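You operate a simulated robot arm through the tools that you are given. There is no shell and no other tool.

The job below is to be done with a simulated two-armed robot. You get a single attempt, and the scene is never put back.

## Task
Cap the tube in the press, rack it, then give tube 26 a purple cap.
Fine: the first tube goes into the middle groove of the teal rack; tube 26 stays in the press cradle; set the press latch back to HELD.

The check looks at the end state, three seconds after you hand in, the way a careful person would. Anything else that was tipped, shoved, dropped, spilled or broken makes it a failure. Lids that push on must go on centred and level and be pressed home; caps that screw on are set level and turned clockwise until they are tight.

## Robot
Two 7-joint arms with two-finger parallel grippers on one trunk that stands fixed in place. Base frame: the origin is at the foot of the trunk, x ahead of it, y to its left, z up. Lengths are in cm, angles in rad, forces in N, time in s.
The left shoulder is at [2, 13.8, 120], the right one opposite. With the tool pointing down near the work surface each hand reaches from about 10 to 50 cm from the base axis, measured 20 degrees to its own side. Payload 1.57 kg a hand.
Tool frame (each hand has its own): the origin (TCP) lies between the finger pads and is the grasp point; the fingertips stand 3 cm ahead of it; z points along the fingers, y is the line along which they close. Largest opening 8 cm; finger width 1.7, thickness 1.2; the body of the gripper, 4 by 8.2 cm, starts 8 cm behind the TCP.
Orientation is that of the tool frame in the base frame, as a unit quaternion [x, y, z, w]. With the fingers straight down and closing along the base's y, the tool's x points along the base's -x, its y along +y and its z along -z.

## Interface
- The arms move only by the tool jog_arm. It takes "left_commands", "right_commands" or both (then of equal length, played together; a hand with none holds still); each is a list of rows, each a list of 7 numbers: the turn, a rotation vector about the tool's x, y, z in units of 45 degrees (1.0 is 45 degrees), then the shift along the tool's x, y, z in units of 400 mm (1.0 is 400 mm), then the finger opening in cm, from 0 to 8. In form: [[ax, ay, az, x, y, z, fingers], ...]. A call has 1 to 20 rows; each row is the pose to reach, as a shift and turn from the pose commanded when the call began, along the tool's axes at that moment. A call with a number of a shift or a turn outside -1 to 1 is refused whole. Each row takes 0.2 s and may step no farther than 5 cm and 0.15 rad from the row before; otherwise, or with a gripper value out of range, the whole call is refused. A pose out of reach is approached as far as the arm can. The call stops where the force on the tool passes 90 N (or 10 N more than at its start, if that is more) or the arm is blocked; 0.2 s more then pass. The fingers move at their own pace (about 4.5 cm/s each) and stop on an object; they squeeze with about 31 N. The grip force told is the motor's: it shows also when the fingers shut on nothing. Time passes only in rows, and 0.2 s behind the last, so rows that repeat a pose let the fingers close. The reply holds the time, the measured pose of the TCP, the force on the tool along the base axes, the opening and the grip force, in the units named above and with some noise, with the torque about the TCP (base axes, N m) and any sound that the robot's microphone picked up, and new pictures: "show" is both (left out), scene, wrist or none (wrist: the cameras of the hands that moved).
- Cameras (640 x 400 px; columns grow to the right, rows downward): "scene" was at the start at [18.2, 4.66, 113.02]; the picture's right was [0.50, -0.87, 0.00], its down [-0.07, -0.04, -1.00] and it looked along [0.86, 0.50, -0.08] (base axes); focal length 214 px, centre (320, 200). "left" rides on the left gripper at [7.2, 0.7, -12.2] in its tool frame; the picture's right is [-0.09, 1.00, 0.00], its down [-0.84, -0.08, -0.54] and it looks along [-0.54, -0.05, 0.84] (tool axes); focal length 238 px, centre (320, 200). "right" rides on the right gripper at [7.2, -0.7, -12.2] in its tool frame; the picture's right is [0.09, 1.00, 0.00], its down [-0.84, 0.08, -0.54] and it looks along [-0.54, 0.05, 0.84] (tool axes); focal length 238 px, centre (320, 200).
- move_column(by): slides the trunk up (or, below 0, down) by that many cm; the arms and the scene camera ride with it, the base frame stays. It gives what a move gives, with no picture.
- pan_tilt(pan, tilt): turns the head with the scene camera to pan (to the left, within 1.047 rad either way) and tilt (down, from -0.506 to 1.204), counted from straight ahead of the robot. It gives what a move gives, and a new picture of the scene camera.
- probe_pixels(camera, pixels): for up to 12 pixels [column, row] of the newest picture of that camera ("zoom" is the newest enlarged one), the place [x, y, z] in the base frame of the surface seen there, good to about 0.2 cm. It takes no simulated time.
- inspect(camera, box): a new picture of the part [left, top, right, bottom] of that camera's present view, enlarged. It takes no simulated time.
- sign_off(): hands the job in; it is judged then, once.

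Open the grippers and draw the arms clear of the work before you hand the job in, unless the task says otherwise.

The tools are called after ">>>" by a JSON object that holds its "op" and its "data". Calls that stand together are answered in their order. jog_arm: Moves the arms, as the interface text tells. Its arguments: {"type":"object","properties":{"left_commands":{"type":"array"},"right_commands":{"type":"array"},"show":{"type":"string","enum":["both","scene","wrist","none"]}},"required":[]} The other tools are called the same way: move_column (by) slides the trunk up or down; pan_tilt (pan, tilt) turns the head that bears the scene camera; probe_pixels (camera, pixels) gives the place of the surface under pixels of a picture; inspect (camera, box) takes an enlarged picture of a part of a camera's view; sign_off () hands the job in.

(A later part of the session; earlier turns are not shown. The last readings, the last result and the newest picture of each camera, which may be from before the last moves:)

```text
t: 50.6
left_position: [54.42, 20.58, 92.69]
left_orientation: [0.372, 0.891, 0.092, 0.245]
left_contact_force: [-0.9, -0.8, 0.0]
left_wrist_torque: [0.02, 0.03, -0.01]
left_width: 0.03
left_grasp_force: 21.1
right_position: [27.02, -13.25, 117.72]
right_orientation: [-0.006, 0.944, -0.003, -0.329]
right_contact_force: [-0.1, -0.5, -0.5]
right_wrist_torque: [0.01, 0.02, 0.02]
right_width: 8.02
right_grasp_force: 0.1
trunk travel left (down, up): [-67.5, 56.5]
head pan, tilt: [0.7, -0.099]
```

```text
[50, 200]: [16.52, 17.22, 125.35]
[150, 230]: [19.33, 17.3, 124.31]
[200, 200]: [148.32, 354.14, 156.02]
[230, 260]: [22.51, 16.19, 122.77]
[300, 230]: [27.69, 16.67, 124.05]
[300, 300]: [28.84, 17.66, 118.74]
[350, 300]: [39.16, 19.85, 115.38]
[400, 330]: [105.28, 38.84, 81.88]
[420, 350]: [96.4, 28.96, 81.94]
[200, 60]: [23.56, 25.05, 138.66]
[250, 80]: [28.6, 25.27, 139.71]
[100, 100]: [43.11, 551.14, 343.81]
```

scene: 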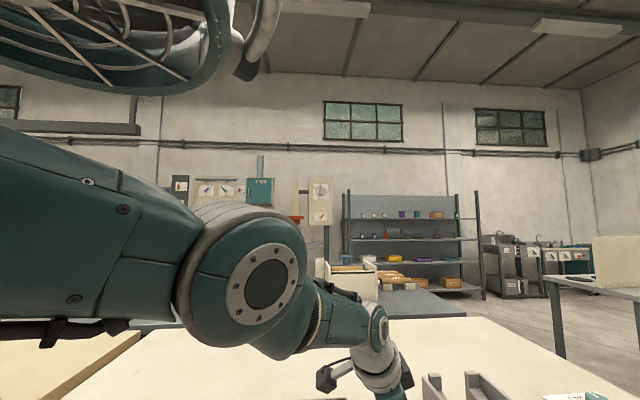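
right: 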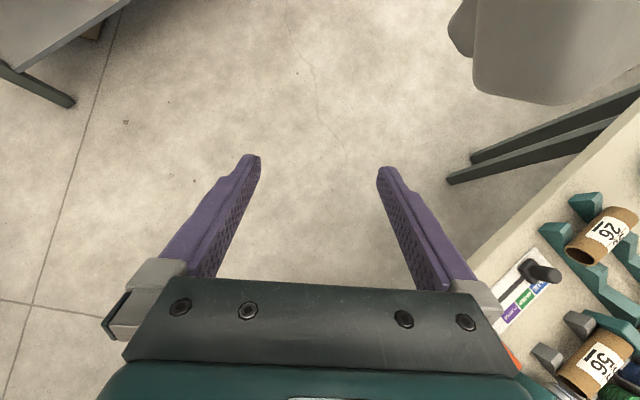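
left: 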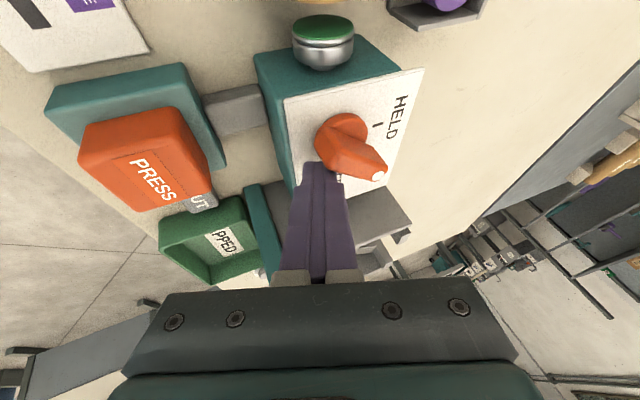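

The arm is fully straight (elbow 8 cm below the shoulder, no contact with the fan), a trap caused by working at the edge of reach. I raise the trunk 12 cm, then lower the hand while drawing it in, which should bend the elbow the right way.

>>> {"op": "move_column", "data": {"by": 12}}

>>> {"op": "pan_tilt", "data": {"pan": 0.65, "tilt": 0.65}}

```text
t: 52.1
left_position: [54.59, 20.62, 104.55]
left_orientation: [0.372, 0.891, 0.092, 0.244]
left_contact_force: [-0.1, -0.2, -0.7]
left_wrist_torque: [0.02, -0.01, 0.0]
left_width: 0.01
left_grasp_force: 21.4
right_position: [27.03, -13.31, 129.59]
right_orientation: [-0.007, 0.944, -0.004, -0.329]
right_contact_force: [-0.6, 0.7, 0.1]
right_wrist_torque: [0.03, -0.03, 0.0]
right_width: 7.99
right_grasp_force: 0.1
trunk travel left (down, up): [-79.5, 44.5]
head pan, tilt: [0.7, -0.099]
```

```text
t: 53.2
left_position: [54.39, 20.58, 104.65]
left_orientation: [0.371, 0.891, 0.092, 0.246]
left_contact_force: [-0.7, -0.8, -0.5]
left_wrist_torque: [-0.02, 0.02, -0.02]
left_width: 0.0
left_grasp_force: 21.2
right_position: [27.1, -13.31, 129.67]
right_orientation: [-0.006, 0.944, -0.004, -0.329]
right_contact_force: [0.1, -0.5, 0.8]
right_wrist_torque: [0.01, -0.03, 0.0]
right_width: 8.0
right_grasp_force: 0.0
trunk travel left (down, up): [-79.5, 44.5]
head pan, tilt: [0.649, 0.649]
```

scene: 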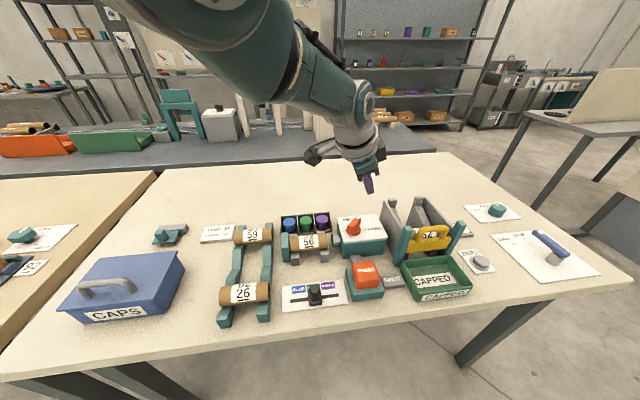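

The trunk is at 142 (shoulder). I draw the hand down and in toward (46,20.5,95) to bend the elbow.

>>> {"op": "jog_arm", "data": {"left_commands": [[0, 0, 0, 0.035, -0.035, 0.03, 0], [0, 0, 0, 0.075, -0.075, 0.055, 0], [0, 0, 0, 0.12, -0.12, 0.075, 0], [0, 0, 0, 0.167, -0.167, 0.09, 0], [0, 0, 0, 0.2145, -0.215, 0.102, 0], [0, 0, 0, 0.2145, -0.215, 0.102, 0]], "show": "scene"}}

```text
t: 54.6
left_position: [47.5, 20.42, 93.86]
left_orientation: [0.371, 0.891, 0.092, 0.245]
left_contact_force: [0.1, 0.0, 0.2]
left_wrist_torque: [0.01, 0.01, 0.0]
left_width: 0.0
left_grasp_force: 21.5
left hand out of reach, approached as far as the arm can: row 2, 3, 4, 5, 6
right_position: [27.1, -13.28, 129.67]
right_orientation: [-0.006, 0.944, -0.003, -0.329]
right_contact_force: [-0.2, 0.6, 0.3]
right_wrist_torque: [-0.01, -0.04, -0.01]
right_width: 7.99
right_grasp_force: 0.0
trunk travel left (down, up): [-79.5, 44.5]
head pan, tilt: [0.649, 0.649]
```

scene: 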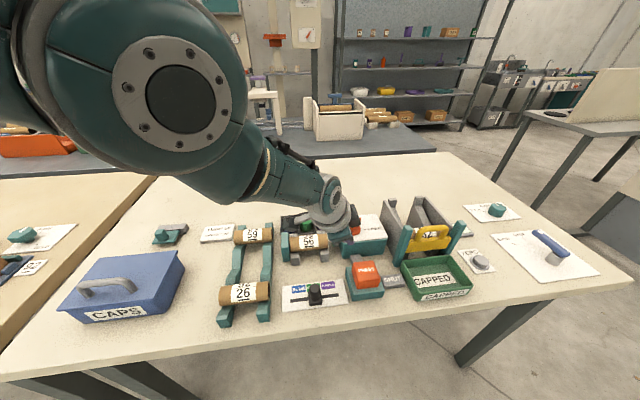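

The hand slid along the full-reach sphere again (46.5 from the shoulder), so the elbow is locked straight. I command a purely radial retreat toward the shoulder and hold it for several rows to let the solver bend the elbow.

>>> {"op": "jog_arm", "data": {"left_commands": [[0, 0, 0, 0.02, -0.04, -0.06, 0], [0, 0, 0, 0.04, -0.08, -0.12, 0], [0, 0, 0, 0.04, -0.08, -0.12, 0], [0, 0, 0, 0.04, -0.08, -0.12, 0], [0, 0, 0, 0.04, -0.08, -0.12, 0], [0, 0, 0, 0.04, -0.08, -0.12, 0], [0, 0, 0, 0.04, -0.08, -0.12, 0], [0, 0, 0, 0.04, -0.08, -0.12, 0], [0, 0, 0, 0.04, -0.08, -0.12, 0], [0, 0, 0, 0.04, -0.08, -0.12, 0]], "show": "scene"}}

```text
t: 56.8
left_position: [46.21, 19.6, 92.4]
left_orientation: [0.371, 0.891, 0.092, 0.245]
left_contact_force: [0.5, 0.3, -0.3]
left_wrist_torque: [0.0, -0.02, 0.01]
left_width: 0.02
left_grasp_force: 20.7
left hand out of reach, approached as far as the arm can: row 1, 2, 3, 4, 5, 6, 7, 8, 9, 10
right_position: [27.07, -13.31, 129.5]
right_orientation: [-0.007, 0.944, -0.004, -0.328]
right_contact_force: [-0.5, -0.6, 0.5]
right_wrist_torque: [-0.02, 0.03, -0.01]
right_width: 8.03
right_grasp_force: 0.0
trunk travel left (down, up): [-79.5, 44.5]
head pan, tilt: [0.649, 0.649]
```

scene: 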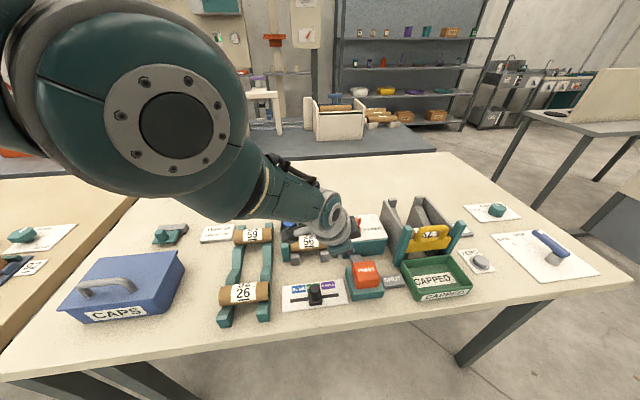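

The elbow still will not bend. I probe the upper arm, elbow and forearm to see the true bend and its sense.

>>> {"op": "probe_pixels", "data": {"camera": "scene", "pixels": [[170, 130], [60, 60], [100, 180], [200, 40], [240, 150], [210, 200], [290, 190], [270, 215], [333, 212], [300, 170], [20, 100], [150, 20]]}}

>>> {"op": "pan_tilt", "data": {"pan": 0.9, "tilt": 0.2}}

```text
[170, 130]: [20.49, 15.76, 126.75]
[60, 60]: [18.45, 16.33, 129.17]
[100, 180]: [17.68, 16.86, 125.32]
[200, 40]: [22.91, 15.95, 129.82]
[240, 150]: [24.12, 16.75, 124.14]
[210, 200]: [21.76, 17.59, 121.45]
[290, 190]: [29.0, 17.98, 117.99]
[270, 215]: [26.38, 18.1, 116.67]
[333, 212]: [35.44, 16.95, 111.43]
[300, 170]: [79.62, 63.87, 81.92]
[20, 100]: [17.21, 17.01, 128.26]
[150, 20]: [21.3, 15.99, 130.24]
```

```text
t: 57.7
left_position: [46.15, 19.64, 92.37]
left_orientation: [0.371, 0.891, 0.092, 0.245]
left_contact_force: [0.0, 0.3, -0.4]
left_wrist_torque: [-0.02, -0.02, 0.0]
left_width: 0.01
left_grasp_force: 21.3
right_position: [27.04, -13.24, 129.55]
right_orientation: [-0.006, 0.944, -0.003, -0.329]
right_contact_force: [-0.3, -0.5, 0.4]
right_wrist_torque: [-0.02, -0.02, 0.01]
right_width: 7.98
right_grasp_force: 0.1
trunk travel left (down, up): [-79.5, 44.5]
head pan, tilt: [0.901, 0.201]
```

scene: 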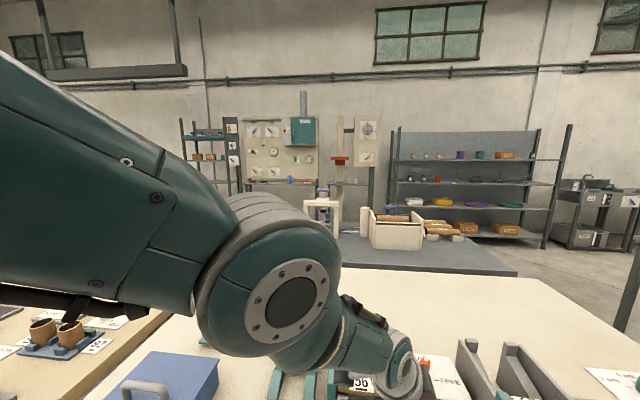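

Upper arm and forearm lie nearly in line. If the elbow bends downward in this branch, moving the hand up along the reach sphere should open it; I go up and out to (55,19.6,108), then will try drawing in.

>>> {"op": "jog_arm", "data": {"left_commands": [[0, 0, 0, -0.05, 0.045, -0.055, 0], [0, 0, 0, -0.11, 0.105, -0.1, 0], [0, 0, 0, -0.165, 0.16, -0.145, 0], [0, 0, 0, -0.22, 0.215, -0.185, 0], [0, 0, 0, -0.27, 0.26, -0.225, 0], [0, 0, 0, -0.27, 0.26, -0.24, 0]], "show": "none"}}

>>> {"op": "jog_arm", "data": {"left_commands": [[0, 0, 0, 0.03, -0.03, -0.02, 0], [0, 0, 0, 0.06, -0.06, -0.04, 0], [0, 0, 0, 0.09, -0.09, -0.06, 0], [0, 0, 0, 0.12, -0.12, -0.08, 0], [0, 0, 0, 0.15, -0.15, -0.1, 0], [0, 0, 0, 0.15, -0.15, -0.1, 0]], "show": "scene"}}

```text
t: 59.1
left_position: [55.81, 19.33, 108.02]
left_orientation: [0.372, 0.891, 0.092, 0.244]
left_contact_force: [-0.4, -0.4, -0.5]
left_wrist_torque: [0.0, 0.0, 0.0]
left_width: 0.0
left_grasp_force: 21.4
left hand out of reach, approached as far as the arm can: row 1, 2, 3, 4, 5, 6
right_position: [26.94, -13.21, 129.64]
right_orientation: [-0.007, 0.944, -0.004, -0.329]
right_contact_force: [0.8, 0.2, -0.8]
right_wrist_torque: [-0.04, 0.01, -0.01]
right_width: 8.02
right_grasp_force: 0.0
trunk travel left (down, up): [-79.5, 44.5]
head pan, tilt: [0.901, 0.201]
```

```text
t: 60.5
left_position: [54.3, 19.73, 104.22]
left_orientation: [0.372, 0.891, 0.091, 0.245]
left_contact_force: [1.0, -0.1, -0.1]
left_wrist_torque: [-0.02, 0.01, 0.02]
left_width: 0.0
left_grasp_force: 21.8
left hand out of reach, approached as far as the arm can: row 1, 2, 3, 4, 5, 6
right_position: [27.01, -13.26, 129.64]
right_orientation: [-0.006, 0.944, -0.003, -0.329]
right_contact_force: [0.3, -0.1, -0.2]
right_wrist_torque: [0.03, -0.03, -0.02]
right_width: 8.01
right_grasp_force: 0.0
trunk travel left (down, up): [-79.5, 44.5]
head pan, tilt: [0.901, 0.201]
```

scene: 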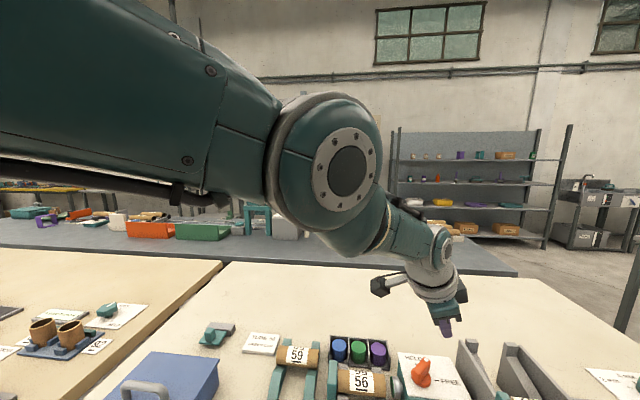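

The arm still stays on that sphere, although the elbow is visibly bent in the picture, so another wrist joint may be at its stop. I test turning the hand back about its own axis by 45° here in free air.

>>> {"op": "jog_arm", "data": {"left_commands": [[0, 0, -0.16, 0, 0, 0, 0], [0, 0, -0.32, 0, 0, 0, 0], [0, 0, -0.48, 0, 0, 0, 0], [0, 0, -0.64, 0, 0, 0, 0], [0, 0, -0.8, 0, 0, 0, 0], [0, 0, -0.96, 0, 0, 0, 0]], "show": "none"}}

>>> {"op": "jog_arm", "data": {"left_commands": [[0, 0, 0, 0.03, 0, -0.04, 0], [0, 0, 0, 0.06, 0, -0.08, 0], [0, 0, 0, 0.09, 0, -0.12, 0], [0, 0, 0, 0.12, 0, -0.16, 0], [0, 0, 0, 0.12, 0, -0.16, 0]], "show": "scene"}}

```text
t: 61.9
left_position: [54.25, 20.06, 104.03]
left_orientation: [0.015, 0.965, -0.004, 0.261]
left_contact_force: [0.3, 0.0, 0.3]
left_wrist_torque: [-0.01, -0.01, 0.01]
left_width: 0.01
left_grasp_force: 20.6
left hand out of reach, approached as far as the arm can: row 4, 6
right_position: [27.06, -13.33, 129.64]
right_orientation: [-0.007, 0.944, -0.004, -0.329]
right_contact_force: [-0.2, -0.3, -0.3]
right_wrist_torque: [-0.01, -0.03, 0.01]
right_width: 8.01
right_grasp_force: 0.0
trunk travel left (down, up): [-79.5, 44.5]
head pan, tilt: [0.901, 0.201]
```

```text
t: 63.1
left_position: [54.35, 20.61, 104.37]
left_orientation: [0.017, 0.965, -0.006, 0.261]
left_contact_force: [-0.6, -0.3, -0.2]
left_wrist_torque: [0.03, 0.0, -0.04]
left_width: 0.03
left_grasp_force: 21.2
left hand out of reach, approached as far as the arm can: row 1, 2, 3, 4, 5
right_position: [27.0, -13.14, 129.65]
right_orientation: [-0.006, 0.944, -0.003, -0.33]
right_contact_force: [0.6, 0.8, 1.1]
right_wrist_torque: [0.01, 0.02, -0.01]
right_width: 7.99
right_grasp_force: 0.0
trunk travel left (down, up): [-79.5, 44.5]
head pan, tilt: [0.901, 0.201]
```

scene: 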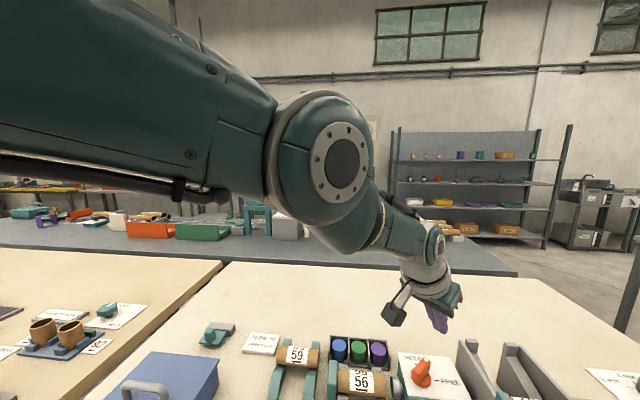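

Turning the hand works, but drawing in does not. I measure the elbow and wrist centres and the fan from this view once more.

>>> {"op": "probe_pixels", "data": {"camera": "scene", "pixels": [[345, 165], [300, 100], [300, 200], [437, 248], [400, 235], [385, 240], [150, 130], [150, 40], [150, 190], [250, 80], [250, 200], [410, 210]]}}

>>> {"op": "pan_tilt", "data": {"pan": 1.047, "tilt": -0.2}}

```text
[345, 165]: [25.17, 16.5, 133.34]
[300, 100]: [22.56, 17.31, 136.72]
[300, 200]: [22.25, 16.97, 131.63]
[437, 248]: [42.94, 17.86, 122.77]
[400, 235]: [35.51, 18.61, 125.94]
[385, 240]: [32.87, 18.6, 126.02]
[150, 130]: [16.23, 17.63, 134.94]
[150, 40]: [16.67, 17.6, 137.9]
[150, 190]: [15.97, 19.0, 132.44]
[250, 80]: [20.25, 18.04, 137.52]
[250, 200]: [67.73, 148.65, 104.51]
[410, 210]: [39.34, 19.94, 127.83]
```

```text
t: 64.0
left_position: [54.33, 20.68, 104.26]
left_orientation: [0.018, 0.965, -0.005, 0.261]
left_contact_force: [0.5, 0.6, 1.3]
left_wrist_torque: [-0.02, -0.02, -0.01]
left_width: 0.0
left_grasp_force: 21.7
right_position: [27.05, -13.26, 129.58]
right_orientation: [-0.007, 0.944, -0.004, -0.329]
right_contact_force: [0.4, 0.5, 0.6]
right_wrist_torque: [0.0, 0.0, 0.02]
right_width: 8.01
right_grasp_force: 0.1
trunk travel left (down, up): [-79.5, 44.5]
head pan, tilt: [1.047, -0.201]
```

scene: 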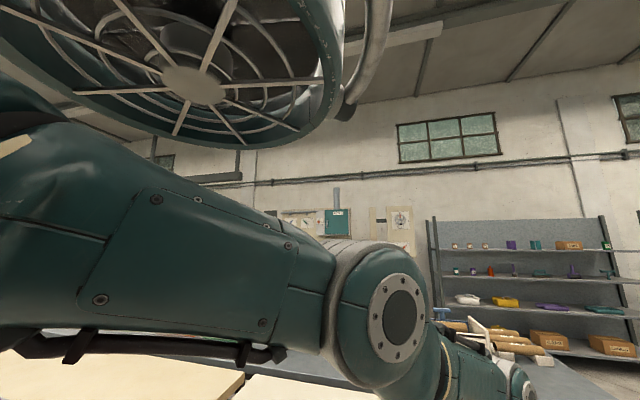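

Elbow sits 9 cm below the shoulder with about 10° of bend, 12 cm clear of the fan. I test the wrist alone by tilting the hand back to vertical around the fixed wrist point, then try drawing in with the hand upright.

>>> {"op": "jog_arm", "data": {"left_commands": [[0, 0.15, 0, 0.045, 0, -0.055, 0], [0, 0.3, 0, 0.09, 0, -0.09, 0], [0, 0.45, 0, 0.14, 0, -0.115, 0], [0, 0.6, 0, 0.19, 0, -0.13, 0], [0, 0.667, 0, 0.215, 0, -0.135, 0], [0, 0.667, 0, 0.215, 0, -0.135, 0]], "show": "none"}}

```text
t: 65.3
left_position: [45.06, 20.75, 104.18]
left_orientation: [0.018, 1.0, 0.0, 0.002]
left_contact_force: [0.0, 0.7, 0.6]
left_wrist_torque: [0.02, 0.01, 0.03]
left_width: 0.0
left_grasp_force: 21.2
left hand out of reach, approached as far as the arm can: row 1, 2, 3, 4, 5, 6
right_position: [26.97, -13.32, 129.55]
right_orientation: [-0.006, 0.944, -0.004, -0.328]
right_contact_force: [-0.7, -0.1, -0.2]
right_wrist_torque: [-0.01, 0.01, -0.01]
right_width: 8.02
right_grasp_force: 0.0
trunk travel left (down, up): [-79.5, 44.5]
head pan, tilt: [1.047, -0.201]
```

The hand is upright at (45.1,20.8,104.2). I now try drawing straight back 8 cm in x.

>>> {"op": "jog_arm", "data": {"left_commands": [[0, 0, 0, 0.05, 0, 0.0, 0], [0, 0, 0, 0.1, 0, 0.0, 0], [0, 0, 0, 0.15, 0, 0.0, 0], [0, 0, 0, 0.2, 0, 0.0, 0], [0, 0, 0, 0.2, 0, 0.0, 0]], "show": "none"}}

```text
t: 66.5
left_position: [43.96, 21.12, 101.95]
left_orientation: [0.018, 1.0, 0.0, 0.001]
left_contact_force: [0.3, -0.2, 0.0]
left_wrist_torque: [-0.02, -0.03, 0.01]
left_width: 0.0
left_grasp_force: 21.3
left hand out of reach, approached as far as the arm can: row 1, 2, 3, 4, 5
right_position: [27.07, -13.31, 129.62]
right_orientation: [-0.006, 0.944, -0.003, -0.329]
right_contact_force: [-0.8, -0.3, -0.2]
right_wrist_torque: [-0.01, 0.02, -0.03]
right_width: 8.0
right_grasp_force: 0.2
trunk travel left (down, up): [-79.5, 44.5]
head pan, tilt: [1.047, -0.201]
```

It still slides on the sphere. My reading is that the elbow sits just past its point of longest reach, so I now move down with a slight outward pull to bring it back over that point, and only then draw in.

>>> {"op": "jog_arm", "data": {"left_commands": [[0, 0, 0, 0.004, -0.0025, 0.061, 0], [0, 0, 0, 0.034, -0.0075, 0.124, 0], [0, 0, 0, 0.074, -0.015, 0.186, 0], [0, 0, 0, 0.1215, -0.0225, 0.249, 0], [0, 0, 0, 0.1615, -0.0275, 0.261, 0], [0, 0, 0, 0.199, -0.0325, 0.261, 0], [0, 0, 0, 0.2365, -0.0375, 0.249, 0], [0, 0, 0, 0.2365, -0.0375, 0.249, 0]], "show": "none"}}

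```text
t: 68.3
left_position: [34.58, 20.05, 91.66]
left_orientation: [0.017, 1.0, 0.0, 0.002]
left_contact_force: [0.0, 1.0, 0.6]
left_wrist_torque: [-0.02, -0.04, 0.0]
left_width: 0.01
left_grasp_force: 21.2
left hand out of reach, approached as far as the arm can: row 1, 2, 3, 4
right_position: [27.11, -13.3, 129.7]
right_orientation: [-0.006, 0.945, -0.004, -0.328]
right_contact_force: [0.9, 0.8, -0.1]
right_wrist_torque: [-0.01, -0.04, -0.03]
right_width: 8.0
right_grasp_force: 0.0
trunk travel left (down, up): [-79.5, 44.5]
head pan, tilt: [1.047, -0.201]
```

The elbow is free again: (34.6,20.1,91.7) was reached as asked. I'll keep the wrist within 45 cm of the shoulder from now on; next I go to (48,19,103) with the hand tilted 40° outward, then lower the trunk 9 cm.

>>> {"op": "jog_arm", "data": {"left_commands": [[0, -0.148, 0, -0.056, -0.002, -0.047, 0], [0, -0.296, 0, -0.112, -0.005, -0.094, 0], [0, -0.444, 0, -0.168, -0.007, -0.142, 0], [0, -0.592, 0, -0.224, -0.009, -0.189, 0], [0, -0.74, 0, -0.28, -0.012, -0.236, 0], [0, -0.889, 0, -0.336, -0.014, -0.2835, 0], [0, -0.889, 0, -0.336, -0.014, -0.2835, 0]], "show": "none"}}

>>> {"op": "move_column", "data": {"by": -9}}

>>> {"op": "pan_tilt", "data": {"pan": 0.6, "tilt": 0.65}}

```text
t: 70.0
left_position: [47.89, 19.14, 102.99]
left_orientation: [0.017, 0.938, -0.006, 0.345]
left_contact_force: [-0.3, -0.3, -0.1]
left_wrist_torque: [-0.02, -0.01, -0.01]
left_width: 0.0
left_grasp_force: 21.0
right_position: [27.06, -13.35, 129.53]
right_orientation: [-0.005, 0.944, -0.003, -0.329]
right_contact_force: [-0.5, -0.2, 0.2]
right_wrist_torque: [0.01, -0.01, -0.01]
right_width: 8.02
right_grasp_force: 0.0
trunk travel left (down, up): [-79.5, 44.5]
head pan, tilt: [1.047, -0.201]
```

```text
t: 71.2
left_position: [47.94, 19.01, 93.98]
left_orientation: [0.017, 0.938, -0.006, 0.345]
left_contact_force: [-0.9, -0.9, 1.1]
left_wrist_torque: [-0.01, -0.02, -0.01]
left_width: 0.01
left_grasp_force: 21.2
right_position: [27.09, -13.38, 120.66]
right_orientation: [-0.007, 0.944, -0.004, -0.329]
right_contact_force: [0.2, 0.5, -0.3]
right_wrist_torque: [-0.06, 0.0, 0.03]
right_width: 8.01
right_grasp_force: 0.1
trunk travel left (down, up): [-70.5, 53.5]
head pan, tilt: [1.047, -0.201]
```

```text
t: 72.4
left_position: [47.98, 19.03, 93.91]
left_orientation: [0.018, 0.939, -0.007, 0.344]
left_contact_force: [-0.1, -0.2, 0.3]
left_wrist_torque: [0.05, 0.02, 0.01]
left_width: 0.01
left_grasp_force: 21.5
right_position: [27.06, -13.2, 120.67]
right_orientation: [-0.007, 0.944, -0.004, -0.329]
right_contact_force: [0.1, -0.4, 1.1]
right_wrist_torque: [0.04, 0.0, 0.0]
right_width: 7.99
right_grasp_force: 0.1
trunk travel left (down, up): [-70.5, 53.5]
head pan, tilt: [0.6, 0.649]
```

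scene: 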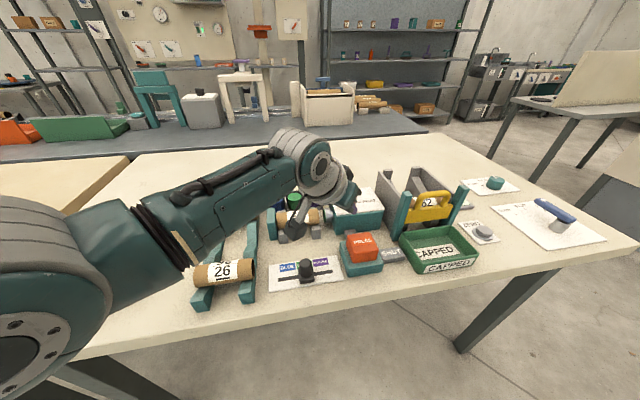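

The elbow has now swung low to the left, at (30,330) in the picture. I check its height and clearance to the bench and tubes.

>>> {"op": "probe_pixels", "data": {"camera": "scene", "pixels": [[40, 345], [40, 220], [120, 240], [150, 250], [220, 210], [250, 220], [220, 230], [310, 165], [330, 210], [180, 270], [100, 330], [60, 380]]}}

>>> {"op": "inspect", "data": {"camera": "scene", "box": [240, 150, 440, 290]}}

```text
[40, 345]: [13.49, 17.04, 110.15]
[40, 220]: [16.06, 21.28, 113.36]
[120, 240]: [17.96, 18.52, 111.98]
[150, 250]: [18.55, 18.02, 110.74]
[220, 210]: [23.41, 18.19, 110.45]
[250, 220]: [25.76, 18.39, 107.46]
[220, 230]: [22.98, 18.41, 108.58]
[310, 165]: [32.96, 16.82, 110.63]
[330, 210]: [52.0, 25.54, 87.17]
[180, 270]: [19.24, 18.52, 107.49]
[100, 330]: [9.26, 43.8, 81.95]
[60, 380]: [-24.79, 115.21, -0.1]
```

```text
2.86 times, centred on (340, 220) of scene
```

zoom: 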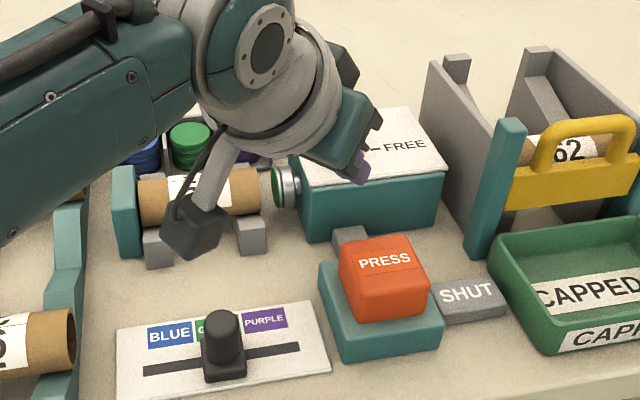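

The elbow now hangs down at z≈110, well clear of the bench (front edge is beyond it), which is a roomier branch. I look at the latch lever through the wrist camera.

>>> {"op": "inspect", "data": {"camera": "left", "box": [200, 0, 520, 200]}}

>>> {"op": "probe_pixels", "data": {"camera": "zoom", "pixels": [[320, 200]]}}

```text
2.00 times, centred on (360, 100) of left
```

zoom: 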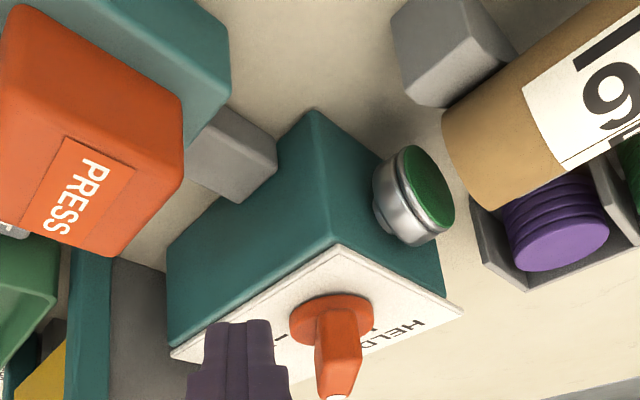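

```text
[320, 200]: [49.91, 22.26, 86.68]
```

The lever points straight away from the robot now (about 45° turned), with its near end around (52.4,22.8). I move the fingertips in front of that end and push it in +y to finish the turn.

>>> {"op": "jog_arm", "data": {"left_commands": [[0, 0, 0, -0.016, 0.005, 0.031, 0], [0, 0, 0, -0.0314, 0.01, 0.0626, 0], [0, 0, 0, -0.031, 0.028, 0.062, 0], [0, 0, 0, -0.0305, 0.047, 0.0617, 0], [0, 0, 0, -0.03, 0.066, 0.0612, 0], [0, 0, 0, -0.0293, 0.085, 0.0607, 0], [0, 0, 0, -0.0293, 0.085, 0.0607, 0]], "show": "both"}}

>>> {"op": "inspect", "data": {"camera": "left", "box": [200, 0, 520, 200]}}

>>> {"op": "inspect", "data": {"camera": "scene", "box": [280, 150, 420, 250]}}

```text
t: 74.0
left_position: [50.45, 22.33, 92.78]
left_orientation: [0.016, 0.938, -0.007, 0.345]
left_contact_force: [0.9, -3.3, -0.3]
left_wrist_torque: [-0.06, 0.01, -0.05]
left_width: 0.0
left_grasp_force: 21.3
right_position: [27.08, -13.35, 120.67]
right_orientation: [-0.006, 0.944, -0.004, -0.329]
right_contact_force: [0.3, -0.8, -0.2]
right_wrist_torque: [-0.01, -0.01, 0.02]
right_width: 7.99
right_grasp_force: 0.1
trunk travel left (down, up): [-70.5, 53.5]
head pan, tilt: [0.6, 0.649]
```

scene: 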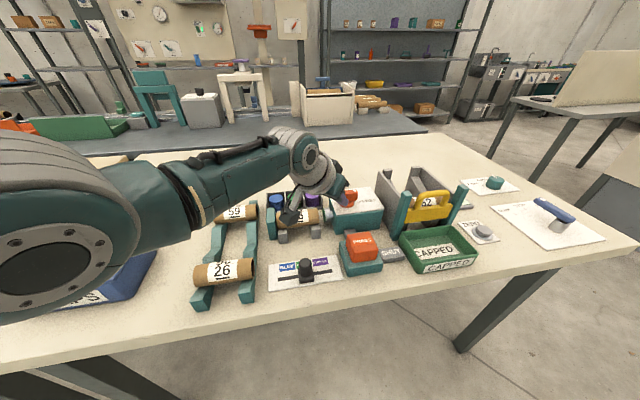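
left: 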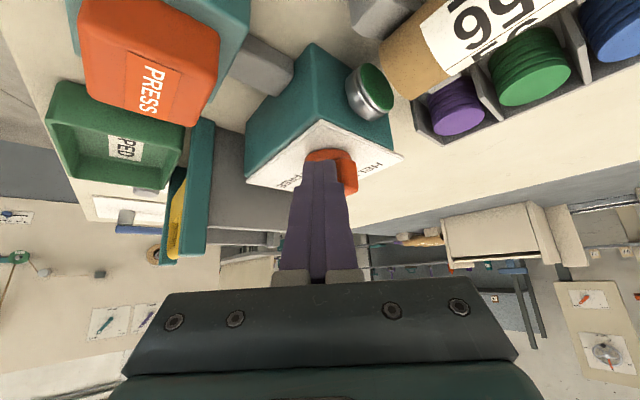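

```text
2.00 times, centred on (360, 100) of left
```

zoom: 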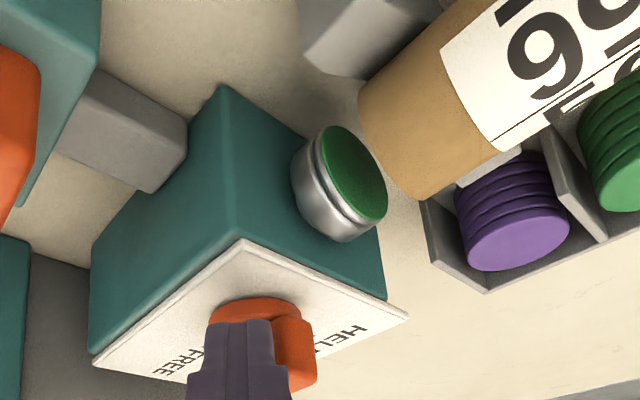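

```text
4.00 times, centred on (350, 200) of scene
```

zoom: 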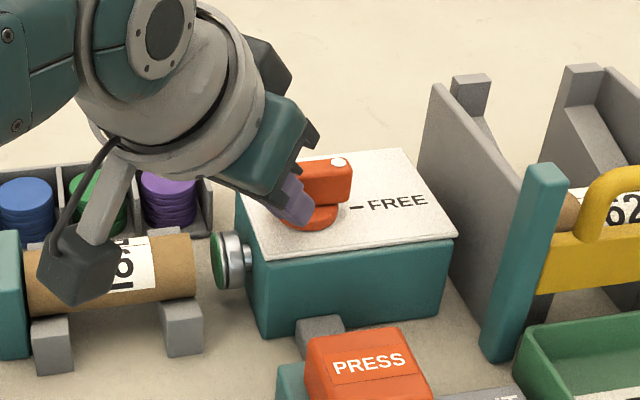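

The lever now points its dot toward FREE. I probe the lever's ends to judge the angle.

>>> {"op": "probe_pixels", "data": {"camera": "zoom", "pixels": [[338, 161], [325, 170], [345, 185], [315, 172], [330, 200], [357, 207], [310, 215], [335, 215]]}}

```text
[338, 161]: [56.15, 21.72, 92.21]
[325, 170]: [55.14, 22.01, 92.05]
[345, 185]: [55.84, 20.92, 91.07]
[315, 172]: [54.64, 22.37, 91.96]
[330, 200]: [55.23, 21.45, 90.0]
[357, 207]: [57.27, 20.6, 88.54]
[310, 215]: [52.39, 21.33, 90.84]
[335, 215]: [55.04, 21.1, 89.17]
```

The dot at (56.15,21.72) lines up with the FREE tick at (57.27,20.6) in V (both 55.06). I nudge 0.3 cm more to be sure and then back the fingers away.

>>> {"op": "jog_arm", "data": {"left_commands": [[0, 0, 0, -0.0046, 0.0065, 0.0039, 0], [0, 0, 0, -0.0046, 0.0065, 0.0039, 0], [0, 0, 0, 0.008, -0.03, -0.007, 0], [0, 0, 0, 0.012, -0.06, -0.014, 0], [0, 0, 0, 0.012, -0.07, -0.08, 0], [0, 0, 0, 0.012, -0.07, -0.08, 0]], "show": "both"}}

>>> {"op": "inspect", "data": {"camera": "scene", "box": [280, 150, 420, 250]}}

```text
t: 75.4
left_position: [48.25, 19.82, 94.85]
left_orientation: [0.016, 0.939, -0.006, 0.344]
left_contact_force: [-0.1, 0.2, 0.2]
left_wrist_torque: [0.0, 0.02, 0.03]
left_width: 0.01
left_grasp_force: 21.3
right_position: [27.07, -13.27, 120.51]
right_orientation: [-0.007, 0.944, -0.004, -0.329]
right_contact_force: [-0.3, 0.9, 0.2]
right_wrist_torque: [-0.02, -0.01, 0.0]
right_width: 8.02
right_grasp_force: 0.1
trunk travel left (down, up): [-70.5, 53.5]
head pan, tilt: [0.6, 0.649]
```

scene: 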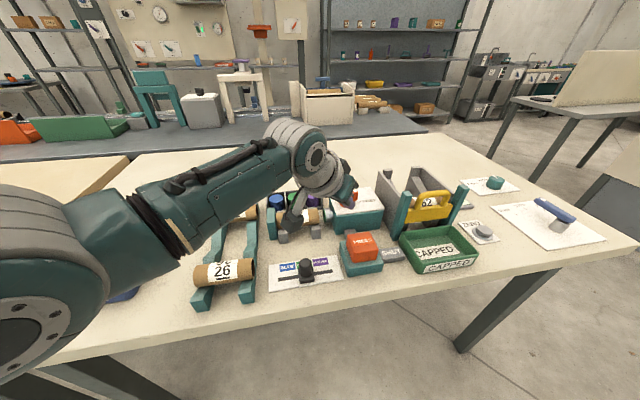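
left: 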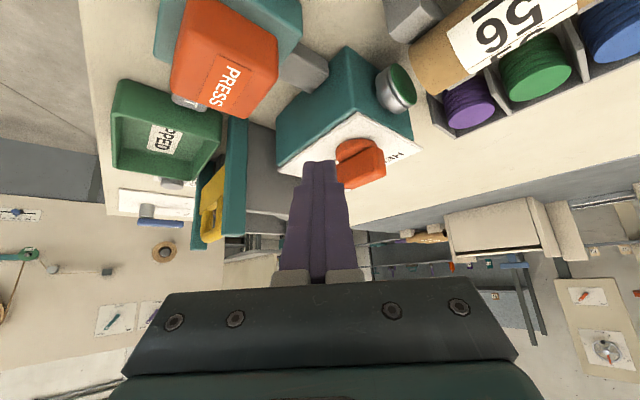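

```text
4.00 times, centred on (350, 200) of scene
```

zoom: 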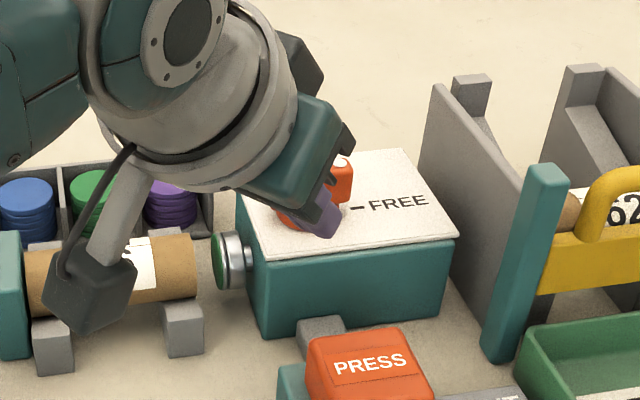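

The latch reads FREE. Now I bring the closed fingertips above the PRESS button at (46.0,14.9) with only 20° of tilt.

>>> {"op": "jog_arm", "data": {"left_commands": [[0, 0.08, 0, 0.005, -0.02, -0.04, 0], [0, 0.2, 0, 0.03, -0.06, -0.045, 0], [0, 0.32, 0, 0.055, -0.1, -0.04, 0], [0, 0.444, 0, 0.0765, -0.126, -0.03, 0], [0, 0.444, 0, 0.0765, -0.126, -0.03, 0]], "show": "both"}}

```text
t: 76.6
left_position: [44.62, 14.7, 94.0]
left_orientation: [0.018, 0.984, -0.004, 0.175]
left_contact_force: [0.2, -0.3, -0.3]
left_wrist_torque: [0.02, 0.04, 0.02]
left_width: 0.01
left_grasp_force: 21.0
right_position: [27.03, -13.21, 120.59]
right_orientation: [-0.006, 0.944, -0.004, -0.329]
right_contact_force: [-1.2, 0.3, 0.0]
right_wrist_torque: [-0.01, 0.01, 0.01]
right_width: 7.97
right_grasp_force: 0.1
trunk travel left (down, up): [-70.5, 53.5]
head pan, tilt: [0.6, 0.649]
```

scene: 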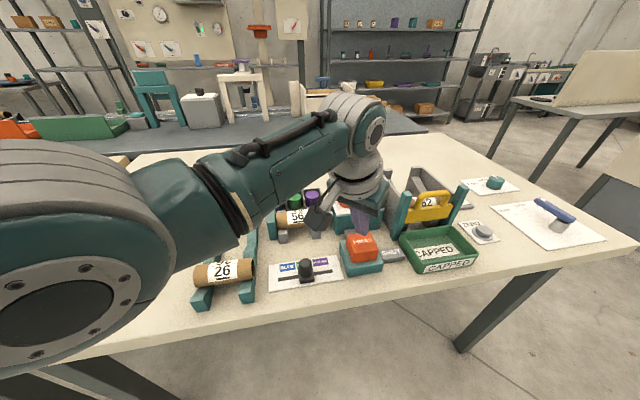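
left: 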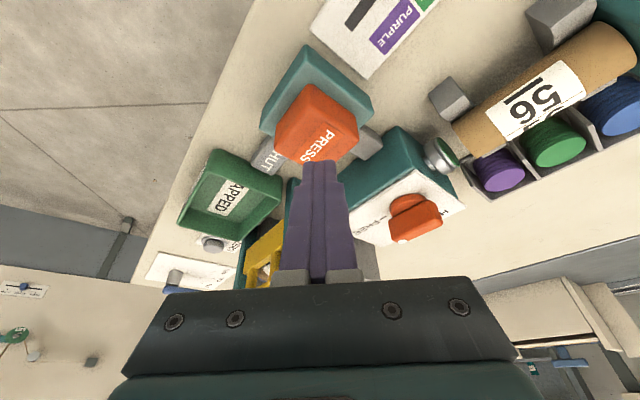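

The fingertips hover 3 cm over the button's centre. I press down in small steps and listen for the ram.

>>> {"op": "jog_arm", "data": {"left_commands": [[0, 0, 0, 0.0037, 0.005, 0.0386, 0], [0, 0, 0, 0.0131, 0.005, 0.0644, 0], [0, 0, 0, 0.0174, 0.005, 0.0761, 0], [0, 0, 0, 0.02, 0.005, 0.0832, 0], [0, 0, 0, 0.0226, 0.005, 0.0902, 0], [0, 0, 0, 0.0226, 0.005, 0.0902, 0]], "show": "both"}}

>>> {"op": "inspect", "data": {"camera": "left", "box": [240, 0, 560, 200]}}

```text
t: 78.0
left_position: [45.23, 14.79, 90.26]
left_orientation: [0.019, 0.984, -0.005, 0.177]
left_contact_force: [0.1, -1.8, 5.2]
left_wrist_torque: [-0.05, -0.04, -0.03]
left_width: 0.0
left_grasp_force: 21.9
right_position: [27.02, -13.26, 120.58]
right_orientation: [-0.007, 0.944, -0.004, -0.329]
right_contact_force: [0.5, -0.1, 0.0]
right_wrist_torque: [0.02, -0.02, 0.02]
right_width: 7.99
right_grasp_force: 0.3
trunk travel left (down, up): [-70.5, 53.5]
head pan, tilt: [0.6, 0.649]
```

scene: 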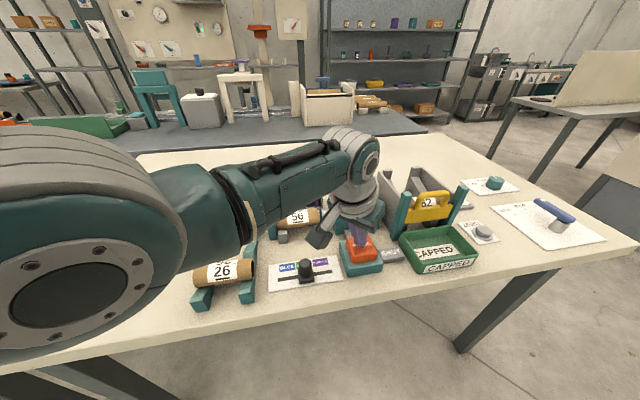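
left: 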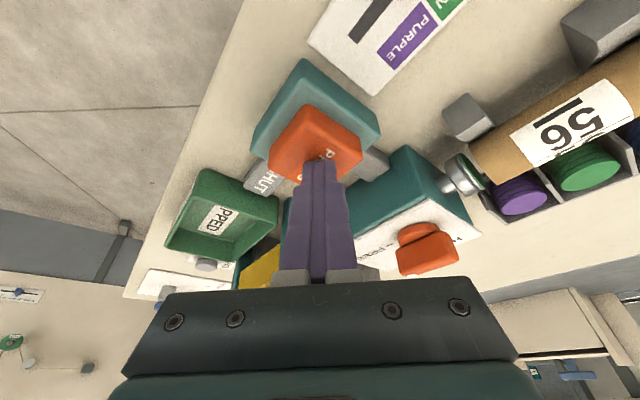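

```text
2.00 times, centred on (400, 100) of left
```

zoom: 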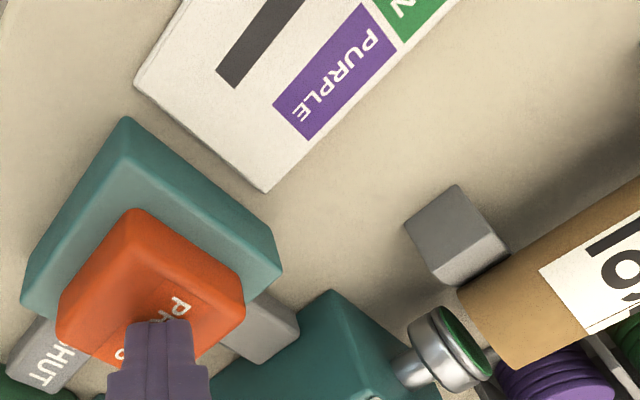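

The button sinks now with only 5 N and the ram is extending toward the tube. I press further and hold.

>>> {"op": "jog_arm", "data": {"left_commands": [[0, 0, 0, 0.0026, 0, 0.007, 0], [0, 0, 0, 0.0052, 0, 0.014, 0], [0, 0, 0, 0.0069, 0, 0.0188, 0], [0, 0, 0, 0.0069, 0, 0.0188, 0], [0, 0, 0, 0.0069, 0, 0.0188, 0], [0, 0, 0, 0.0069, 0, 0.0188, 0], [0, 0, 0, 0.0069, 0, 0.0188, 0]], "show": "both"}}

>>> {"op": "inspect", "data": {"camera": "left", "box": [340, 0, 640, 200]}}

```text
t: 79.6
left_position: [45.12, 14.83, 89.54]
left_orientation: [0.017, 0.984, -0.004, 0.179]
left_contact_force: [1.7, -2.0, 8.3]
left_wrist_torque: [-0.07, -0.08, -0.04]
left_width: 0.0
left_grasp_force: 21.3
right_position: [27.12, -13.28, 120.71]
right_orientation: [-0.007, 0.944, -0.004, -0.329]
right_contact_force: [0.1, -0.4, 0.1]
right_wrist_torque: [0.03, -0.01, -0.02]
right_width: 7.99
right_grasp_force: 0.1
trunk travel left (down, up): [-70.5, 53.5]
head pan, tilt: [0.6, 0.649]
heard: click
```

scene: 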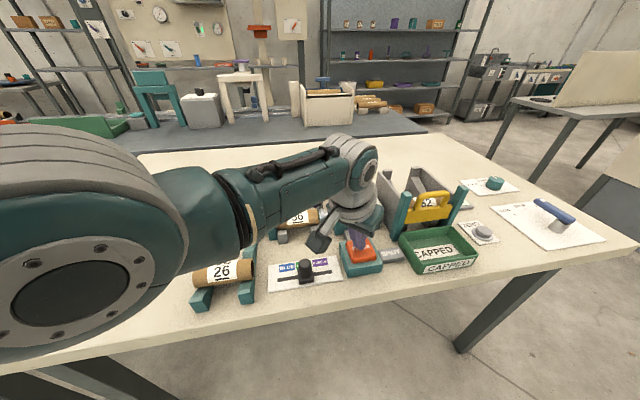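
left: 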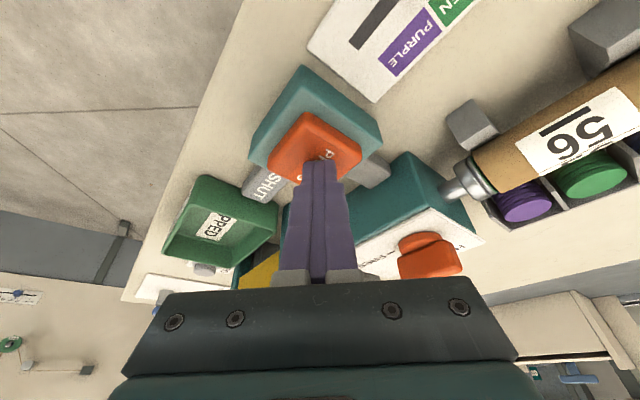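

```text
2.00 times, centred on (490, 100) of left
```

zoom: 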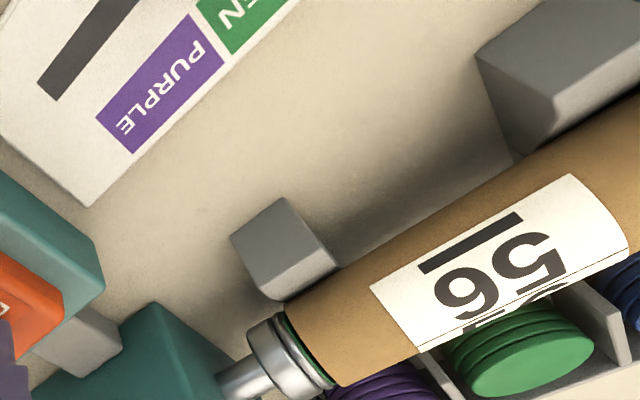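

A click was heard and the ram head is on the tube's end. I press a little deeper to make sure the stroke is complete.

>>> {"op": "jog_arm", "data": {"left_commands": [[0, 0, 0, 0.0017, 0, 0.0047, 0], [0, 0, 0, 0.0034, 0, 0.0094, 0], [0, 0, 0, 0.0051, 0, 0.014, 0], [0, 0, 0, 0.0051, 0, 0.014, 0]], "show": "wrist"}}

>>> {"op": "inspect", "data": {"camera": "left", "box": [400, 80, 560, 200]}}

```text
t: 80.6
left_position: [45.27, 14.83, 88.86]
left_orientation: [0.019, 0.984, -0.005, 0.178]
left_contact_force: [2.1, -3.8, 9.0]
left_wrist_torque: [-0.11, -0.05, 0.04]
left_width: 0.0
left_grasp_force: 21.5
right_position: [27.04, -13.38, 120.67]
right_orientation: [-0.007, 0.945, -0.004, -0.328]
right_contact_force: [0.6, -0.5, 0.3]
right_wrist_torque: [-0.02, -0.02, -0.02]
right_width: 7.97
right_grasp_force: 0.0
trunk travel left (down, up): [-70.5, 53.5]
head pan, tilt: [0.6, 0.649]
```

left: 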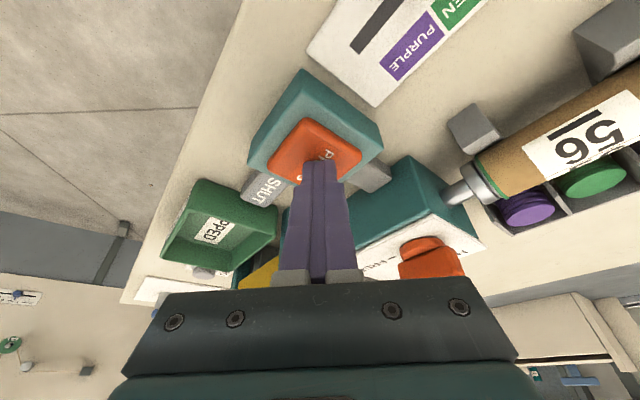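

```text
3.33 times, centred on (480, 140) of left
```

zoom: 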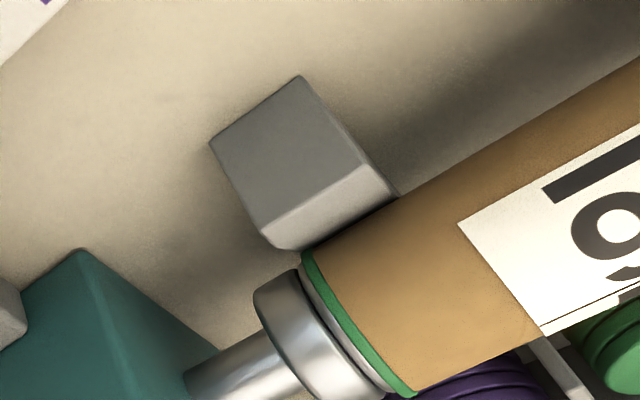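

The green cap is at the tube's mouth and the button still goes down with only 9 N. I keep pressing in small steps until it firmly stops.

>>> {"op": "jog_arm", "data": {"left_commands": [[0, 0, 0, 0.0017, 0, 0.0047, 0], [0, 0, 0, 0.0034, 0, 0.0094, 0], [0, 0, 0, 0.0051, 0, 0.014, 0], [0, 0, 0, 0.0069, 0, 0.0188, 0], [0, 0, 0, 0.0069, 0, 0.0188, 0], [0, 0, 0, 0.0069, 0, 0.0188, 0]], "show": "wrist"}}

>>> {"op": "inspect", "data": {"camera": "left", "box": [400, 80, 560, 200]}}

```text
t: 81.3
left_position: [45.52, 14.77, 88.97]
left_orientation: [0.019, 0.983, -0.005, 0.184]
left_contact_force: [-11.5, 2.1, 28.2]
left_wrist_torque: [0.0, 0.3, 0.04]
left_width: 0.0
left_grasp_force: 21.4
right_position: [26.98, -13.17, 120.55]
right_orientation: [-0.006, 0.944, -0.003, -0.329]
right_contact_force: [-0.3, -0.6, -0.6]
right_wrist_torque: [-0.01, 0.0, -0.01]
right_width: 8.02
right_grasp_force: 0.0
trunk travel left (down, up): [-70.5, 53.5]
head pan, tilt: [0.6, 0.649]
stopped in row 3 (left hand): the force on the tool passed its limit at 97 N (the readings are from after the stop); the commanded pose is now the measured one
```

left: 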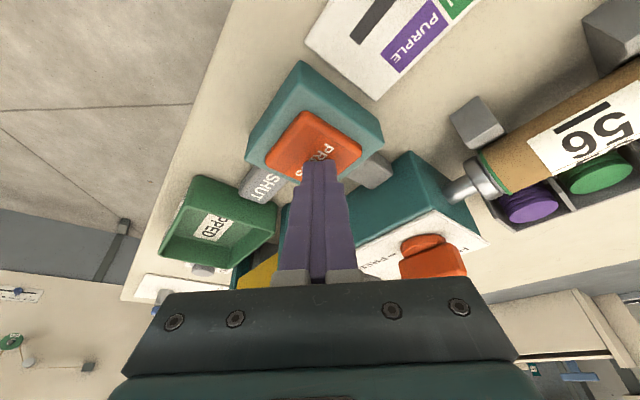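

```text
3.33 times, centred on (480, 140) of left
```

zoom: 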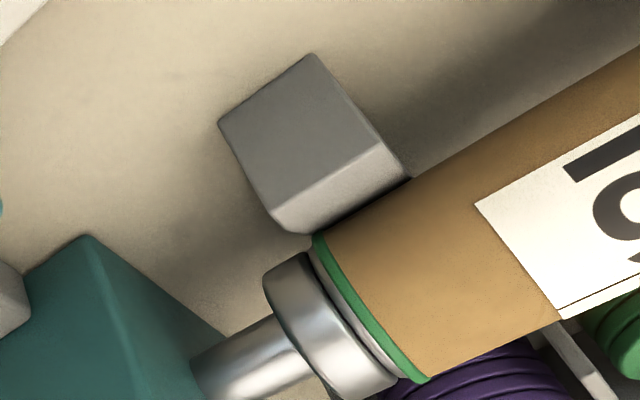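

A hard stop came at 97 N, so the stroke is complete. I lift off the button and look at the tube's end.

>>> {"op": "jog_arm", "data": {"left_commands": [[0, 0, 0, -0.008, 0, -0.025, 0], [0, 0, 0, -0.02, 0, -0.06, 0], [0, 0, 0, -0.034, 0, -0.1, 0], [0, 0, 0, -0.034, 0, -0.1, 0], [0, 0, 0, -0.034, 0, -0.1, 0]], "show": "wrist"}}

>>> {"op": "inspect", "data": {"camera": "left", "box": [360, 80, 640, 255]}}

```text
t: 82.5
left_position: [45.37, 14.79, 92.85]
left_orientation: [0.018, 0.983, -0.004, 0.181]
left_contact_force: [-0.5, 0.9, 0.1]
left_wrist_torque: [0.03, -0.04, 0.0]
left_width: 0.01
left_grasp_force: 20.6
right_position: [27.1, -13.31, 120.7]
right_orientation: [-0.006, 0.945, -0.004, -0.328]
right_contact_force: [-0.6, 0.0, 0.4]
right_wrist_torque: [0.0, -0.02, 0.03]
right_width: 8.0
right_grasp_force: 0.0
trunk travel left (down, up): [-70.5, 53.5]
head pan, tilt: [0.6, 0.649]
```

left: 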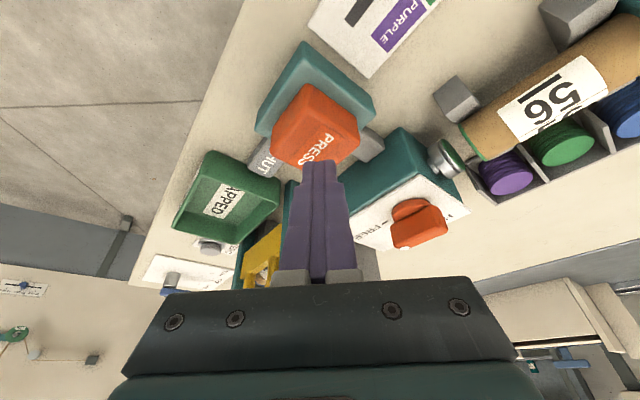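

```text
2.29 times, centred on (500, 168) of left
```

zoom: 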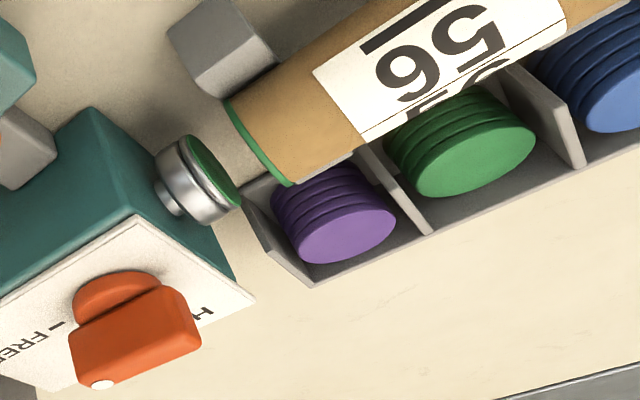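

The tube's mouth shows a green rim and the ram has drawn back with the next cap. Now I bring the left hand over toward tube 56, opening the fingers and turning to the grasp attitude (first half).

>>> {"op": "jog_arm", "data": {"left_commands": [[-0.05, 0.02, 0.11, -0.005, 0.02, -0.06, 2], [-0.11, 0.045, 0.25, -0.015, 0.07, -0.11, 4], [-0.17, 0.07, 0.385, -0.025, 0.12, -0.14, 6], [-0.2285, 0.092, 0.515, -0.034, 0.1615, -0.161, 6.5], [-0.2285, 0.092, 0.515, -0.034, 0.1615, -0.161, 6.5]], "show": "none"}}

```text
t: 83.7
left_position: [44.41, 21.47, 99.49]
left_orientation: [0.2, 0.962, 0.121, 0.144]
left_contact_force: [0.5, -0.6, -0.4]
left_wrist_torque: [0.0, 0.0, 0.03]
left_width: 6.49
left_grasp_force: 0.1
right_position: [26.97, -13.28, 120.7]
right_orientation: [-0.007, 0.944, -0.004, -0.329]
right_contact_force: [0.2, 0.4, -0.4]
right_wrist_torque: [-0.04, 0.02, 0.0]
right_width: 8.0
right_grasp_force: 0.0
trunk travel left (down, up): [-70.5, 53.5]
head pan, tilt: [0.6, 0.649]
```

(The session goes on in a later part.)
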